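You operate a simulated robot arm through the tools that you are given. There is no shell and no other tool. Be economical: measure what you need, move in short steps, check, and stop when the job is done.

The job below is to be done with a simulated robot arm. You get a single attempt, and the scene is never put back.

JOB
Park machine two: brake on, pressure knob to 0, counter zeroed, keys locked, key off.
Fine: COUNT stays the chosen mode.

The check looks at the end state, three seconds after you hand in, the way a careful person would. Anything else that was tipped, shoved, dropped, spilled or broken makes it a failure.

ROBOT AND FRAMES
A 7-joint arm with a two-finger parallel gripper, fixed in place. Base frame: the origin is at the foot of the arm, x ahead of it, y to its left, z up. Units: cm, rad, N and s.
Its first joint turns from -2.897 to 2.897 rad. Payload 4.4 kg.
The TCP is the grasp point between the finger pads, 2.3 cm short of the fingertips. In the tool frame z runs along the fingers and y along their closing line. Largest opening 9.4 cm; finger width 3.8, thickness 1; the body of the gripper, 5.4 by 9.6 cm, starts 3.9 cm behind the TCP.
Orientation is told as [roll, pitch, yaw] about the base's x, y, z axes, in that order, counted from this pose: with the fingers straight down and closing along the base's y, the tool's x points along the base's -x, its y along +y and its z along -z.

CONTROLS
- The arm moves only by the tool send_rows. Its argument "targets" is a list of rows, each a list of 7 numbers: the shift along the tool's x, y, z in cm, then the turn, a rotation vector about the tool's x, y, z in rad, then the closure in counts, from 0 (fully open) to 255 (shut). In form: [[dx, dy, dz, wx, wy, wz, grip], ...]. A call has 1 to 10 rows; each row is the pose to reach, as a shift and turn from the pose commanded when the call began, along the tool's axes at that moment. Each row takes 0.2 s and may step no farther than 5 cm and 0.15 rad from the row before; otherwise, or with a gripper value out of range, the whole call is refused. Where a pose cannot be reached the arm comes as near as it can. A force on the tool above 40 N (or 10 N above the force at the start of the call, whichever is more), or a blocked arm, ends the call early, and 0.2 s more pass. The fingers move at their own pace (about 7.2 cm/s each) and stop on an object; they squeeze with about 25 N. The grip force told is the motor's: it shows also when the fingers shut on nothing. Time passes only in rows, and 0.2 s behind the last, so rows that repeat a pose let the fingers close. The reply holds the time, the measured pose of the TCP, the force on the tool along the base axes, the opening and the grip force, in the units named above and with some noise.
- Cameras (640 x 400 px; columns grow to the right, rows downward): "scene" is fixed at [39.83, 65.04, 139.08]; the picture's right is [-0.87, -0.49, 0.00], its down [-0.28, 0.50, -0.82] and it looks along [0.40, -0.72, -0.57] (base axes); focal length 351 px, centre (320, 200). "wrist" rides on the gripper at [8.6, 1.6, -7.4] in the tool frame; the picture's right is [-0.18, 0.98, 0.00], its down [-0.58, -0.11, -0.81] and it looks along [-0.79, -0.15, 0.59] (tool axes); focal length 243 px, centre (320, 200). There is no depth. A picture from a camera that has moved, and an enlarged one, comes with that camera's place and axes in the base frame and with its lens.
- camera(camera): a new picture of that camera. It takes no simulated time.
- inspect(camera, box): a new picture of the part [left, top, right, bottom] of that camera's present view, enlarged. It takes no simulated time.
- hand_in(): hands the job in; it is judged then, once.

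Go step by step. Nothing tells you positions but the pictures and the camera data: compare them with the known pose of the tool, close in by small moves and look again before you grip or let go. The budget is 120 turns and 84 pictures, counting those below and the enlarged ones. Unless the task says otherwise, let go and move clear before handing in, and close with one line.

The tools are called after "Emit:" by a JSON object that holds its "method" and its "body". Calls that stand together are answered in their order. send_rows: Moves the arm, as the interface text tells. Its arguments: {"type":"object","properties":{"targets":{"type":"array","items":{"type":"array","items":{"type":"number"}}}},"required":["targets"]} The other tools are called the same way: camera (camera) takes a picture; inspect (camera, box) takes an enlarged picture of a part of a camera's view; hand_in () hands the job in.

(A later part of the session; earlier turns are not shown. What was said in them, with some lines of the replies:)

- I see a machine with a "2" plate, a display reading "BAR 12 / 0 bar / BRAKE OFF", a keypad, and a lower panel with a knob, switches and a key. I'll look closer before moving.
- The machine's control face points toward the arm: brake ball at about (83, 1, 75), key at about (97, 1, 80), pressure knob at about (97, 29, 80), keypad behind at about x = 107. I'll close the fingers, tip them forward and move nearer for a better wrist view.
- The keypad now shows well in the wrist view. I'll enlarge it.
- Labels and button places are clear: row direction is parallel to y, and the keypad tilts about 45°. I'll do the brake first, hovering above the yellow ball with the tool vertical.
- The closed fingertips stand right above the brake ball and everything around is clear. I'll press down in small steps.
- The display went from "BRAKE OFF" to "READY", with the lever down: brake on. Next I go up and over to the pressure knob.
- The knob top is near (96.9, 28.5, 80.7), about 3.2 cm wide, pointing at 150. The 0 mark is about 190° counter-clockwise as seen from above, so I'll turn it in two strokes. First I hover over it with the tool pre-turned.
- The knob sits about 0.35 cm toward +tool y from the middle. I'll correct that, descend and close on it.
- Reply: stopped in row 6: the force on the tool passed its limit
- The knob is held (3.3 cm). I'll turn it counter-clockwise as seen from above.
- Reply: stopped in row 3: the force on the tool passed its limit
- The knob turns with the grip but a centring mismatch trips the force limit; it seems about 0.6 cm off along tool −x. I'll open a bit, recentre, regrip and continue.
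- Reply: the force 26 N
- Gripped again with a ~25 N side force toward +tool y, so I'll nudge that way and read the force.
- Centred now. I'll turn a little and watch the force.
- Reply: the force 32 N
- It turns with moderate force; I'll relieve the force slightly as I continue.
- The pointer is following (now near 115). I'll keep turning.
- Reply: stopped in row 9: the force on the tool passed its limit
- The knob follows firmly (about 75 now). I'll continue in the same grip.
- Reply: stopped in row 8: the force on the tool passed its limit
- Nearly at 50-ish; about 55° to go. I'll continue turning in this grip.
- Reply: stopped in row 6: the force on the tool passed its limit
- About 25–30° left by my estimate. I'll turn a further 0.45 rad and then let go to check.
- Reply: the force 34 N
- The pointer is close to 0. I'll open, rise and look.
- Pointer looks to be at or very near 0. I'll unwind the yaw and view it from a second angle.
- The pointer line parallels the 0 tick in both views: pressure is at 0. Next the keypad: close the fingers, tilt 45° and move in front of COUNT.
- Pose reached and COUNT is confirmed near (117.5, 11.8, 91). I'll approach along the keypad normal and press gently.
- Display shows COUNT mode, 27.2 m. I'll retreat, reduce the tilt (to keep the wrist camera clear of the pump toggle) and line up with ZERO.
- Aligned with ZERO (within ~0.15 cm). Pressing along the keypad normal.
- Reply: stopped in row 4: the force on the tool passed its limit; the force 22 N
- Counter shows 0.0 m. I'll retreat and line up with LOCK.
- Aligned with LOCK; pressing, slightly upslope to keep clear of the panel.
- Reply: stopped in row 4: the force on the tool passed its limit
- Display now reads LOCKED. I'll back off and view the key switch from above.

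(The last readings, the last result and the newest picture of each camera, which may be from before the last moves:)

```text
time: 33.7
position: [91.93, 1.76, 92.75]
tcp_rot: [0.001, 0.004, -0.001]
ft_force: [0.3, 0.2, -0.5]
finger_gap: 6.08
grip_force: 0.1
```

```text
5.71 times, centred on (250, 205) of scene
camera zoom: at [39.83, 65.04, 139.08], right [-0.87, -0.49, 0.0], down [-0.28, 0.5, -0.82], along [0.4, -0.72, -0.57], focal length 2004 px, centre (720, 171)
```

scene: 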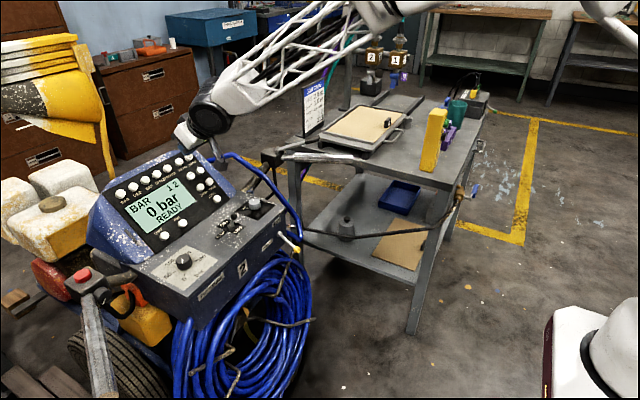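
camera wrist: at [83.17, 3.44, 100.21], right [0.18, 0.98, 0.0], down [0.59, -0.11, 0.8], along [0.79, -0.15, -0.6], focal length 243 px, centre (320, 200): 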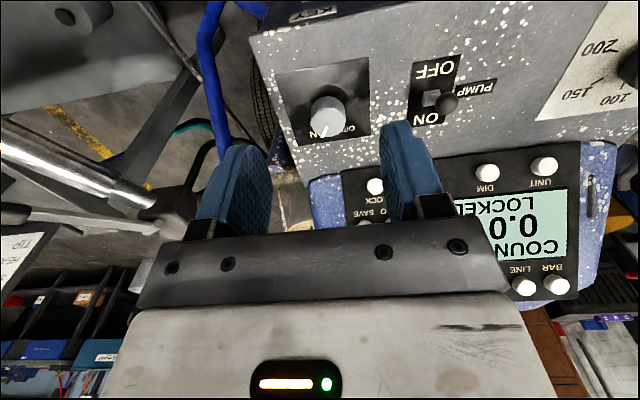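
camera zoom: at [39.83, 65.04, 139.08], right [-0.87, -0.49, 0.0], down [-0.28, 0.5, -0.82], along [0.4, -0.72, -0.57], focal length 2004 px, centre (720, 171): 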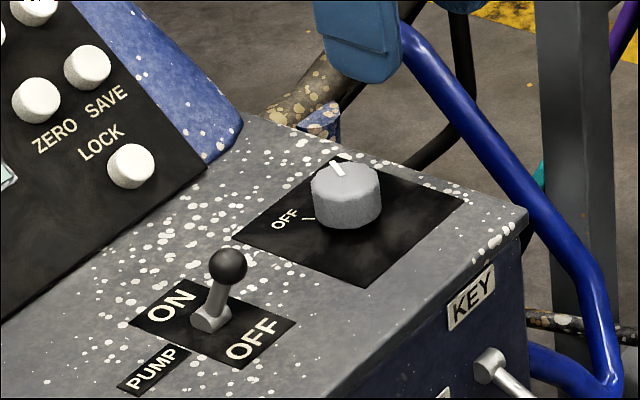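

Emit:
{"method": "inspect", "body": {"camera": "wrist", "box": [265, 50, 395, 150]}}

```text
4.00 times, centred on (330, 100) of wrist
camera zoom: at [83.17, 3.44, 100.21], right [0.18, 0.98, 0.0], down [0.59, -0.11, 0.8], along [0.79, -0.15, -0.6], focal length 970 px, centre (280, 600)
```

zoom: 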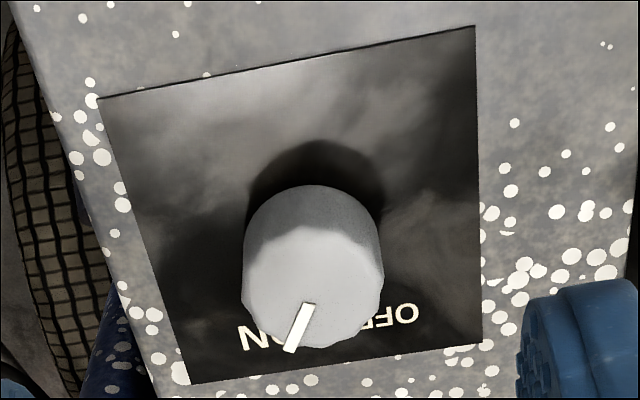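

Key knob top is near (97, 1.6, 81), pointer toward ON; OFF lies about 70–80° counter-clockwise. I'll hover over it with the tool pre-turned clockwise.

Emit:
{"method": "send_rows", "body": {"targets": [[-1.3, 0, 1.5, 0, 0, 0.12, 90], [-2.6, 0, 3, 0, 0, 0.24, 90], [-3.9, -0.1, 4.5, 0, 0, 0.36, 90], [-5.3, -0.15, 6.2, 0, 0, 0.45, 90], [-5.3, -0.15, 6.2, 0, 0, 0.45, 90]]}}

Emit:
{"method": "camera", "body": {"camera": "wrist"}}

Emit:
{"method": "inspect", "body": {"camera": "scene", "box": [190, 140, 310, 240]}}

```text
time: 34.9
position: [97.13, 1.77, 86.54]
tcp_rot: [-0.002, 0.003, -0.452]
ft_force: [1.2, -0.8, -0.2]
finger_gap: 6.08
grip_force: 0.0
```

```text
39 pictures are left
camera wrist: at [89.98, 6.96, 93.95], right [0.59, 0.8, 0.0], down [0.48, -0.35, 0.81], along [0.65, -0.48, -0.59], focal length 243 px, centre (320, 200)
```

wrist: 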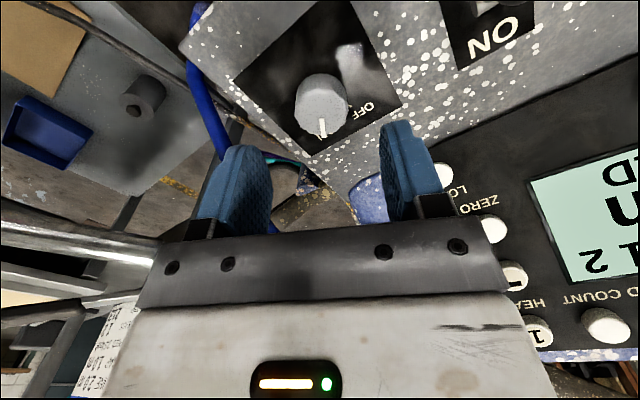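

```text
4.00 times, centred on (250, 190) of scene
camera zoom: at [39.83, 65.04, 139.08], right [-0.87, -0.49, 0.0], down [-0.28, 0.5, -0.82], along [0.4, -0.72, -0.57], focal length 1403 px, centre (600, 240)
```

zoom: 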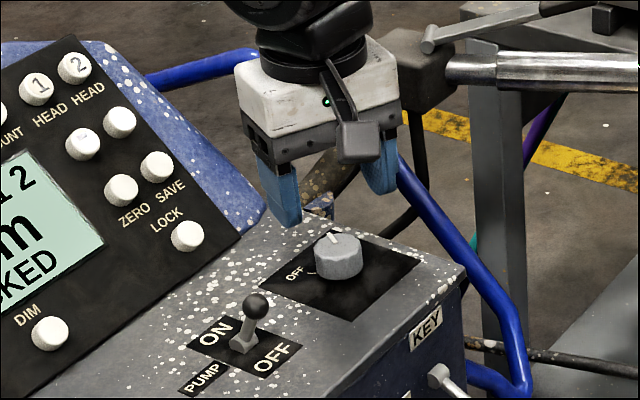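

The knob lies about 0.5 cm further along tool −x. I'll correct, descend and close.

Emit:
{"method": "send_rows", "body": {"targets": [[-0.5, 0.08, 2, 0, 0, 0, 90], [-0.5, 0.08, 4, 0, 0, 0, 100], [-0.5, 0.08, 4.5, 0, 0, 0, 120], [-0.5, 0.08, 4.5, 0, 0, 0, 150], [-0.5, 0.08, 4.5, 0, 0, 0, 255], [-0.5, 0.08, 4.5, 0, 0, 0, 255]]}}

Emit:
{"method": "inspect", "body": {"camera": "wrist", "box": [220, 40, 420, 220]}}

```text
time: 36.3
position: [97.69, 1.37, 82.09]
tcp_rot: [-0.003, 0.003, -0.451]
ft_force: [-7.9, -18.5, 2.7]
finger_gap: 3.31
grip_force: 44.8
```

```text
2.22 times, centred on (320, 130) of wrist
camera zoom: at [90.46, 6.72, 89.4], right [0.59, 0.8, 0.0], down [0.48, -0.35, 0.81], along [0.65, -0.48, -0.59], focal length 539 px, centre (320, 356)
```

zoom: 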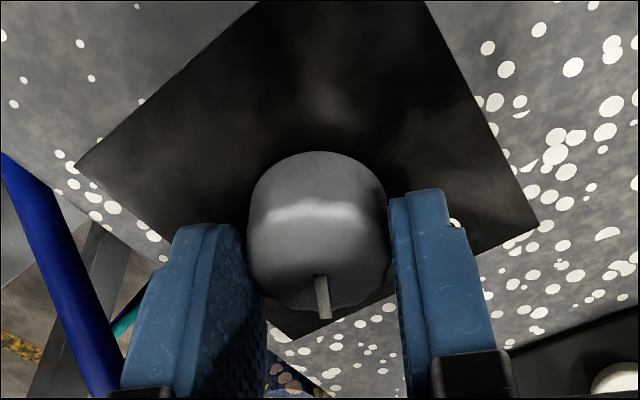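

Gripped (3.31 cm). I'll relieve the side force and turn counter-clockwise.

Emit:
{"method": "send_rows", "body": {"targets": [[0, -0.07, 0, 0, 0, 0, 255], [0, -0.07, 0, 0, 0, -0.1, 255], [0, -0.07, 0, 0, 0, -0.2, 255], [0, -0.07, 0, 0, 0, -0.3, 255], [0, -0.07, 0, 0, 0, -0.4, 255], [0, -0.07, 0, 0, 0, -0.5, 255], [0, -0.07, 0, 0, 0, -0.6, 255], [0, -0.07, 0, 0, 0, -0.7, 255], [0, -0.07, 0, 0, 0, -0.8, 255]]}}

Emit:
{"method": "inspect", "body": {"camera": "scene", "box": [80, 120, 310, 270]}}

Emit:
{"method": "inspect", "body": {"camera": "wrist", "box": [220, 40, 420, 220]}}

```text
time: 38.3
position: [97.6, 1.47, 81.93]
tcp_rot: [0.0, 0.002, 0.351]
ft_force: [-2.2, -0.2, -11.8]
finger_gap: 3.29
grip_force: 45.4
```

```text
2.67 times, centred on (195, 195) of scene
camera zoom: at [39.83, 65.04, 139.08], right [-0.87, -0.49, 0.0], down [-0.28, 0.5, -0.82], along [0.4, -0.72, -0.57], focal length 935 px, centre (653, 213)
```

zoom: 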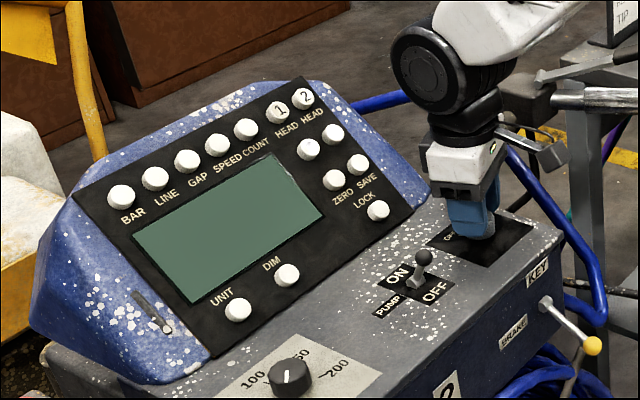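

```text
2.22 times, centred on (320, 130) of wrist
camera zoom: at [88.86, 0.12, 89.42], right [-0.17, 0.99, 0.0], down [0.59, 0.1, 0.8], along [0.79, 0.13, -0.59], focal length 539 px, centre (320, 356)
```

zoom: 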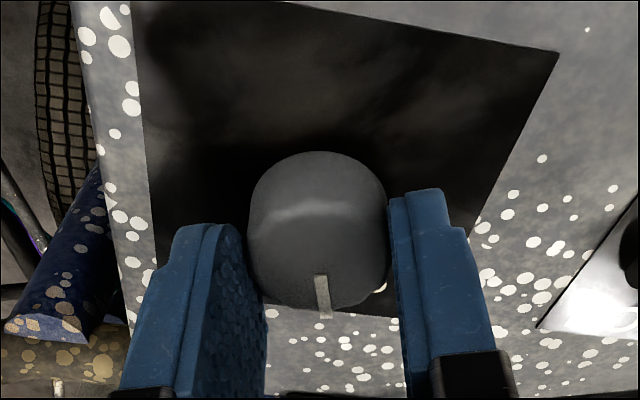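

The display is dark; pointer turned 46°, with some way left to the OFF tick. I'll turn 0.35 rad more, then release and check.

Emit:
{"method": "send_rows", "body": {"targets": [[0, 0, 0, 0, 0, -0.1, 255], [0, 0, 0, 0, 0, -0.2, 255], [0, 0, 0, 0, 0, -0.3, 255], [0, 0, 0, 0, 0, -0.35, 255]]}}

Emit:
{"method": "send_rows", "body": {"targets": [[0, 0, 0, 0, 0, 0, 130], [0, 0, 0, 0, 0, 0, 90], [0, 0, -3, 0, 0, 0, 90], [0, 0, -6, 0, 0, 0, 90], [1.5, 0, -9, 0, 0, 0.1, 90], [3, 0, -11, 0, 0, 0.24, 90], [5, 0, -11, 0, 0, 0.38, 90], [5, 0, -11, 0, 0, 0.52, 90], [5, 0, -11, 0, 0, 0.66, 90]]}}

Emit:
{"method": "inspect", "body": {"camera": "scene", "box": [210, 170, 290, 240]}}

Emit:
{"method": "camera", "body": {"camera": "wrist"}}

```text
time: 39.3
position: [97.56, 1.55, 81.99]
tcp_rot: [0.0, 0.001, 0.701]
ft_force: [-7.9, 20.5, -11.2]
finger_gap: 3.29
grip_force: 44.6
```

```text
time: 41.3
position: [93.88, -1.86, 93.04]
tcp_rot: [0.0, 0.003, 0.037]
ft_force: [0.4, 0.2, 0.9]
finger_gap: 6.08
grip_force: 0.2
```

```text
5.71 times, centred on (250, 205) of scene
camera zoom: at [39.83, 65.04, 139.08], right [-0.87, -0.49, 0.0], down [-0.28, 0.5, -0.82], along [0.4, -0.72, -0.57], focal length 2004 px, centre (720, 171)
```

zoom: 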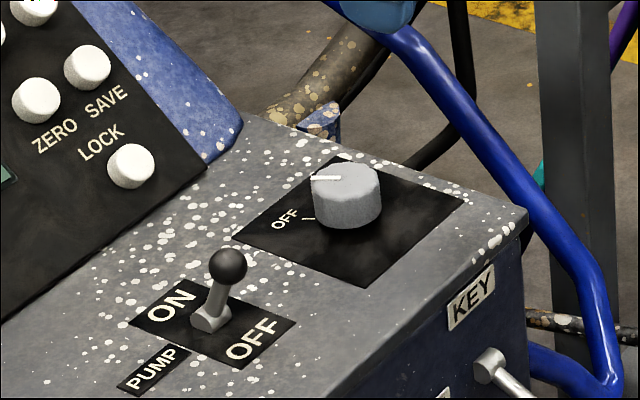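

```text
33 pictures are left
camera wrist: at [85.09, -0.38, 100.49], right [0.15, 0.99, 0.0], down [0.59, -0.09, 0.8], along [0.8, -0.12, -0.59], focal length 243 px, centre (320, 200)
```

wrist: 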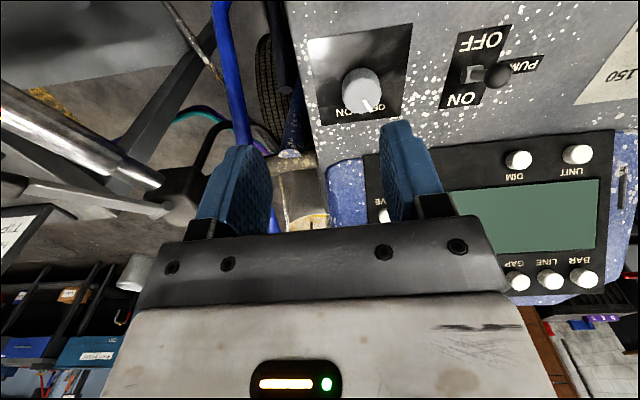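

The key pointer is parallel to the OFF tick and the display is dark. I'll withdraw the arm and take a final look.

Emit:
{"method": "send_rows", "body": {"targets": [[4, 0, -4, 0, 0, 0, 90], [7.5, 0, -7.5, 0, 0, 0, 90], [11, 0, -11, 0, 0, 0, 90], [14.5, 0, -14.5, 0, 0, 0, 90], [18, 0, -18, 0, 0, 0, 90], [22, 0, -20, 0, 0, 0, 90]]}}

Emit:
{"method": "camera", "body": {"camera": "scene"}}

Emit:
{"method": "inspect", "body": {"camera": "scene", "box": [80, 150, 320, 310]}}

```text
refused: row 1 steps farther than a row can; nothing moved
```

```text
32 pictures are left
```

scene: 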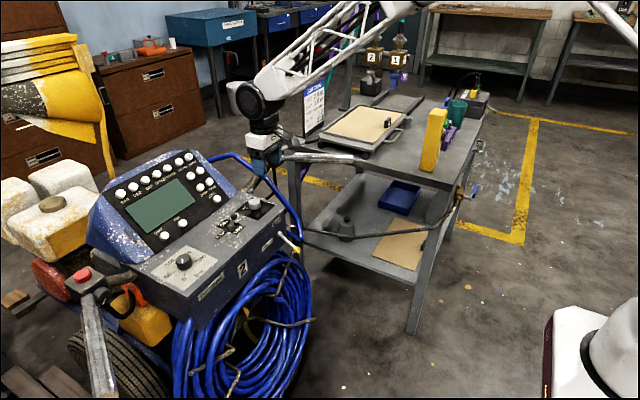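

```text
2.50 times, centred on (200, 230) of scene
camera zoom: at [39.83, 65.04, 139.08], right [-0.87, -0.49, 0.0], down [-0.28, 0.5, -0.82], along [0.4, -0.72, -0.57], focal length 877 px, centre (620, 125)
```

zoom: 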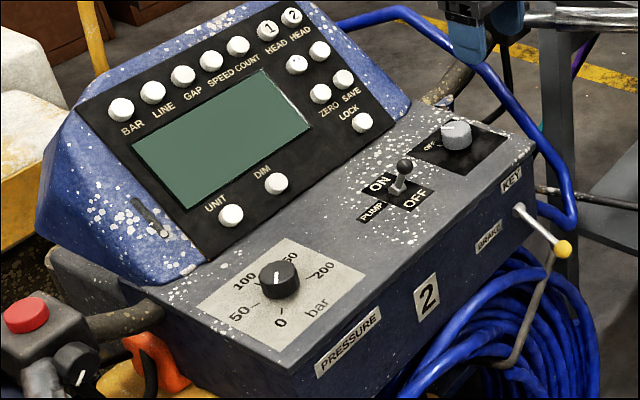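

All settings look right, but I want to check the weight on the table's lower shelf, which looks slightly different; I also withdraw the arm in shorter steps.

Emit:
{"method": "inspect", "body": {"camera": "scene", "box": [280, 170, 440, 290]}}

Emit:
{"method": "send_rows", "body": {"targets": [[3, 0, -3, 0, 0, 0, 90], [6, 0, -6, 0, 0, 0, 90], [9, 0, -9, 0, 0, 0, 90], [12, 0, -12, 0, 0, 0, 90], [15, 0, -15, 0, 0, 0, 90], [18, 0, -18, 0, 0, 0, 90], [22, 0, -20, 0, 0, 0, 90], [22, 0, -20, 0, 0, 0, 90]]}}

Emit:
{"method": "camera", "body": {"camera": "scene"}}

Emit:
{"method": "inspect", "body": {"camera": "scene", "box": [280, 170, 440, 290]}}

```text
3.33 times, centred on (360, 230) of scene
camera zoom: at [39.83, 65.04, 139.08], right [-0.87, -0.49, 0.0], down [-0.28, 0.5, -0.82], along [0.4, -0.72, -0.57], focal length 1169 px, centre (187, 100)
```

zoom: 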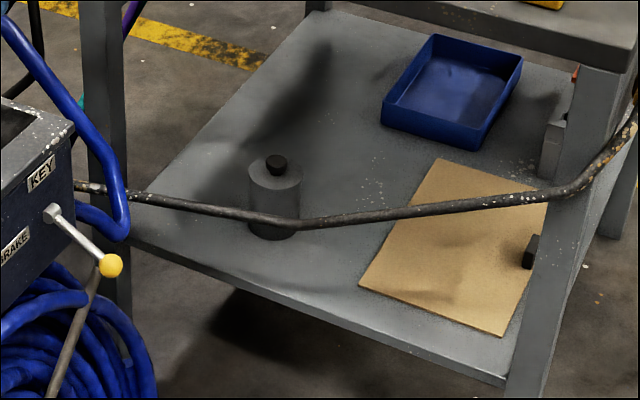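

```text
time: 43.1
position: [71.86, -2.7, 112.94]
tcp_rot: [0.0, 0.004, 0.04]
ft_force: [-0.7, -0.3, -0.6]
finger_gap: 6.08
grip_force: 0.2
```

```text
29 pictures are left
```

scene: 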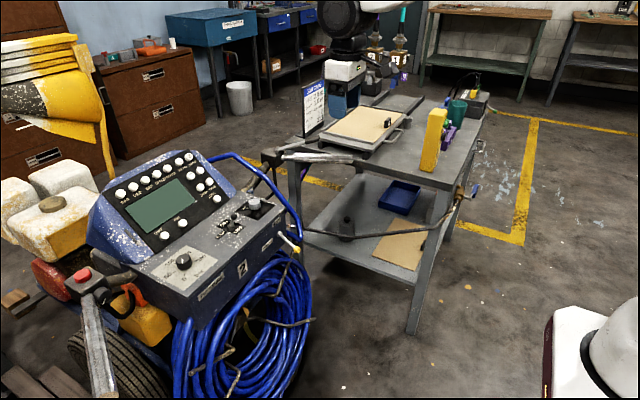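

```text
3.33 times, centred on (360, 230) of scene
camera zoom: at [39.83, 65.04, 139.08], right [-0.87, -0.49, 0.0], down [-0.28, 0.5, -0.82], along [0.4, -0.72, -0.57], focal length 1169 px, centre (187, 100)
```

zoom: 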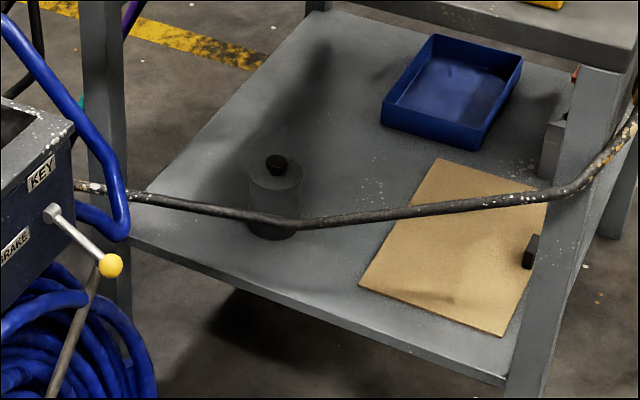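

The shelf only had the arm's shadow on it and nothing was disturbed. All settings are as asked and the arm is clear, so I'm handing in.

Emit:
{"method": "hand_in", "body": {}}

```text
The job is handed in.
```

Machine two is parked: brake on, pressure knob at 0, counter at 0.0 m with COUNT left as the mode, keys locked, key off.
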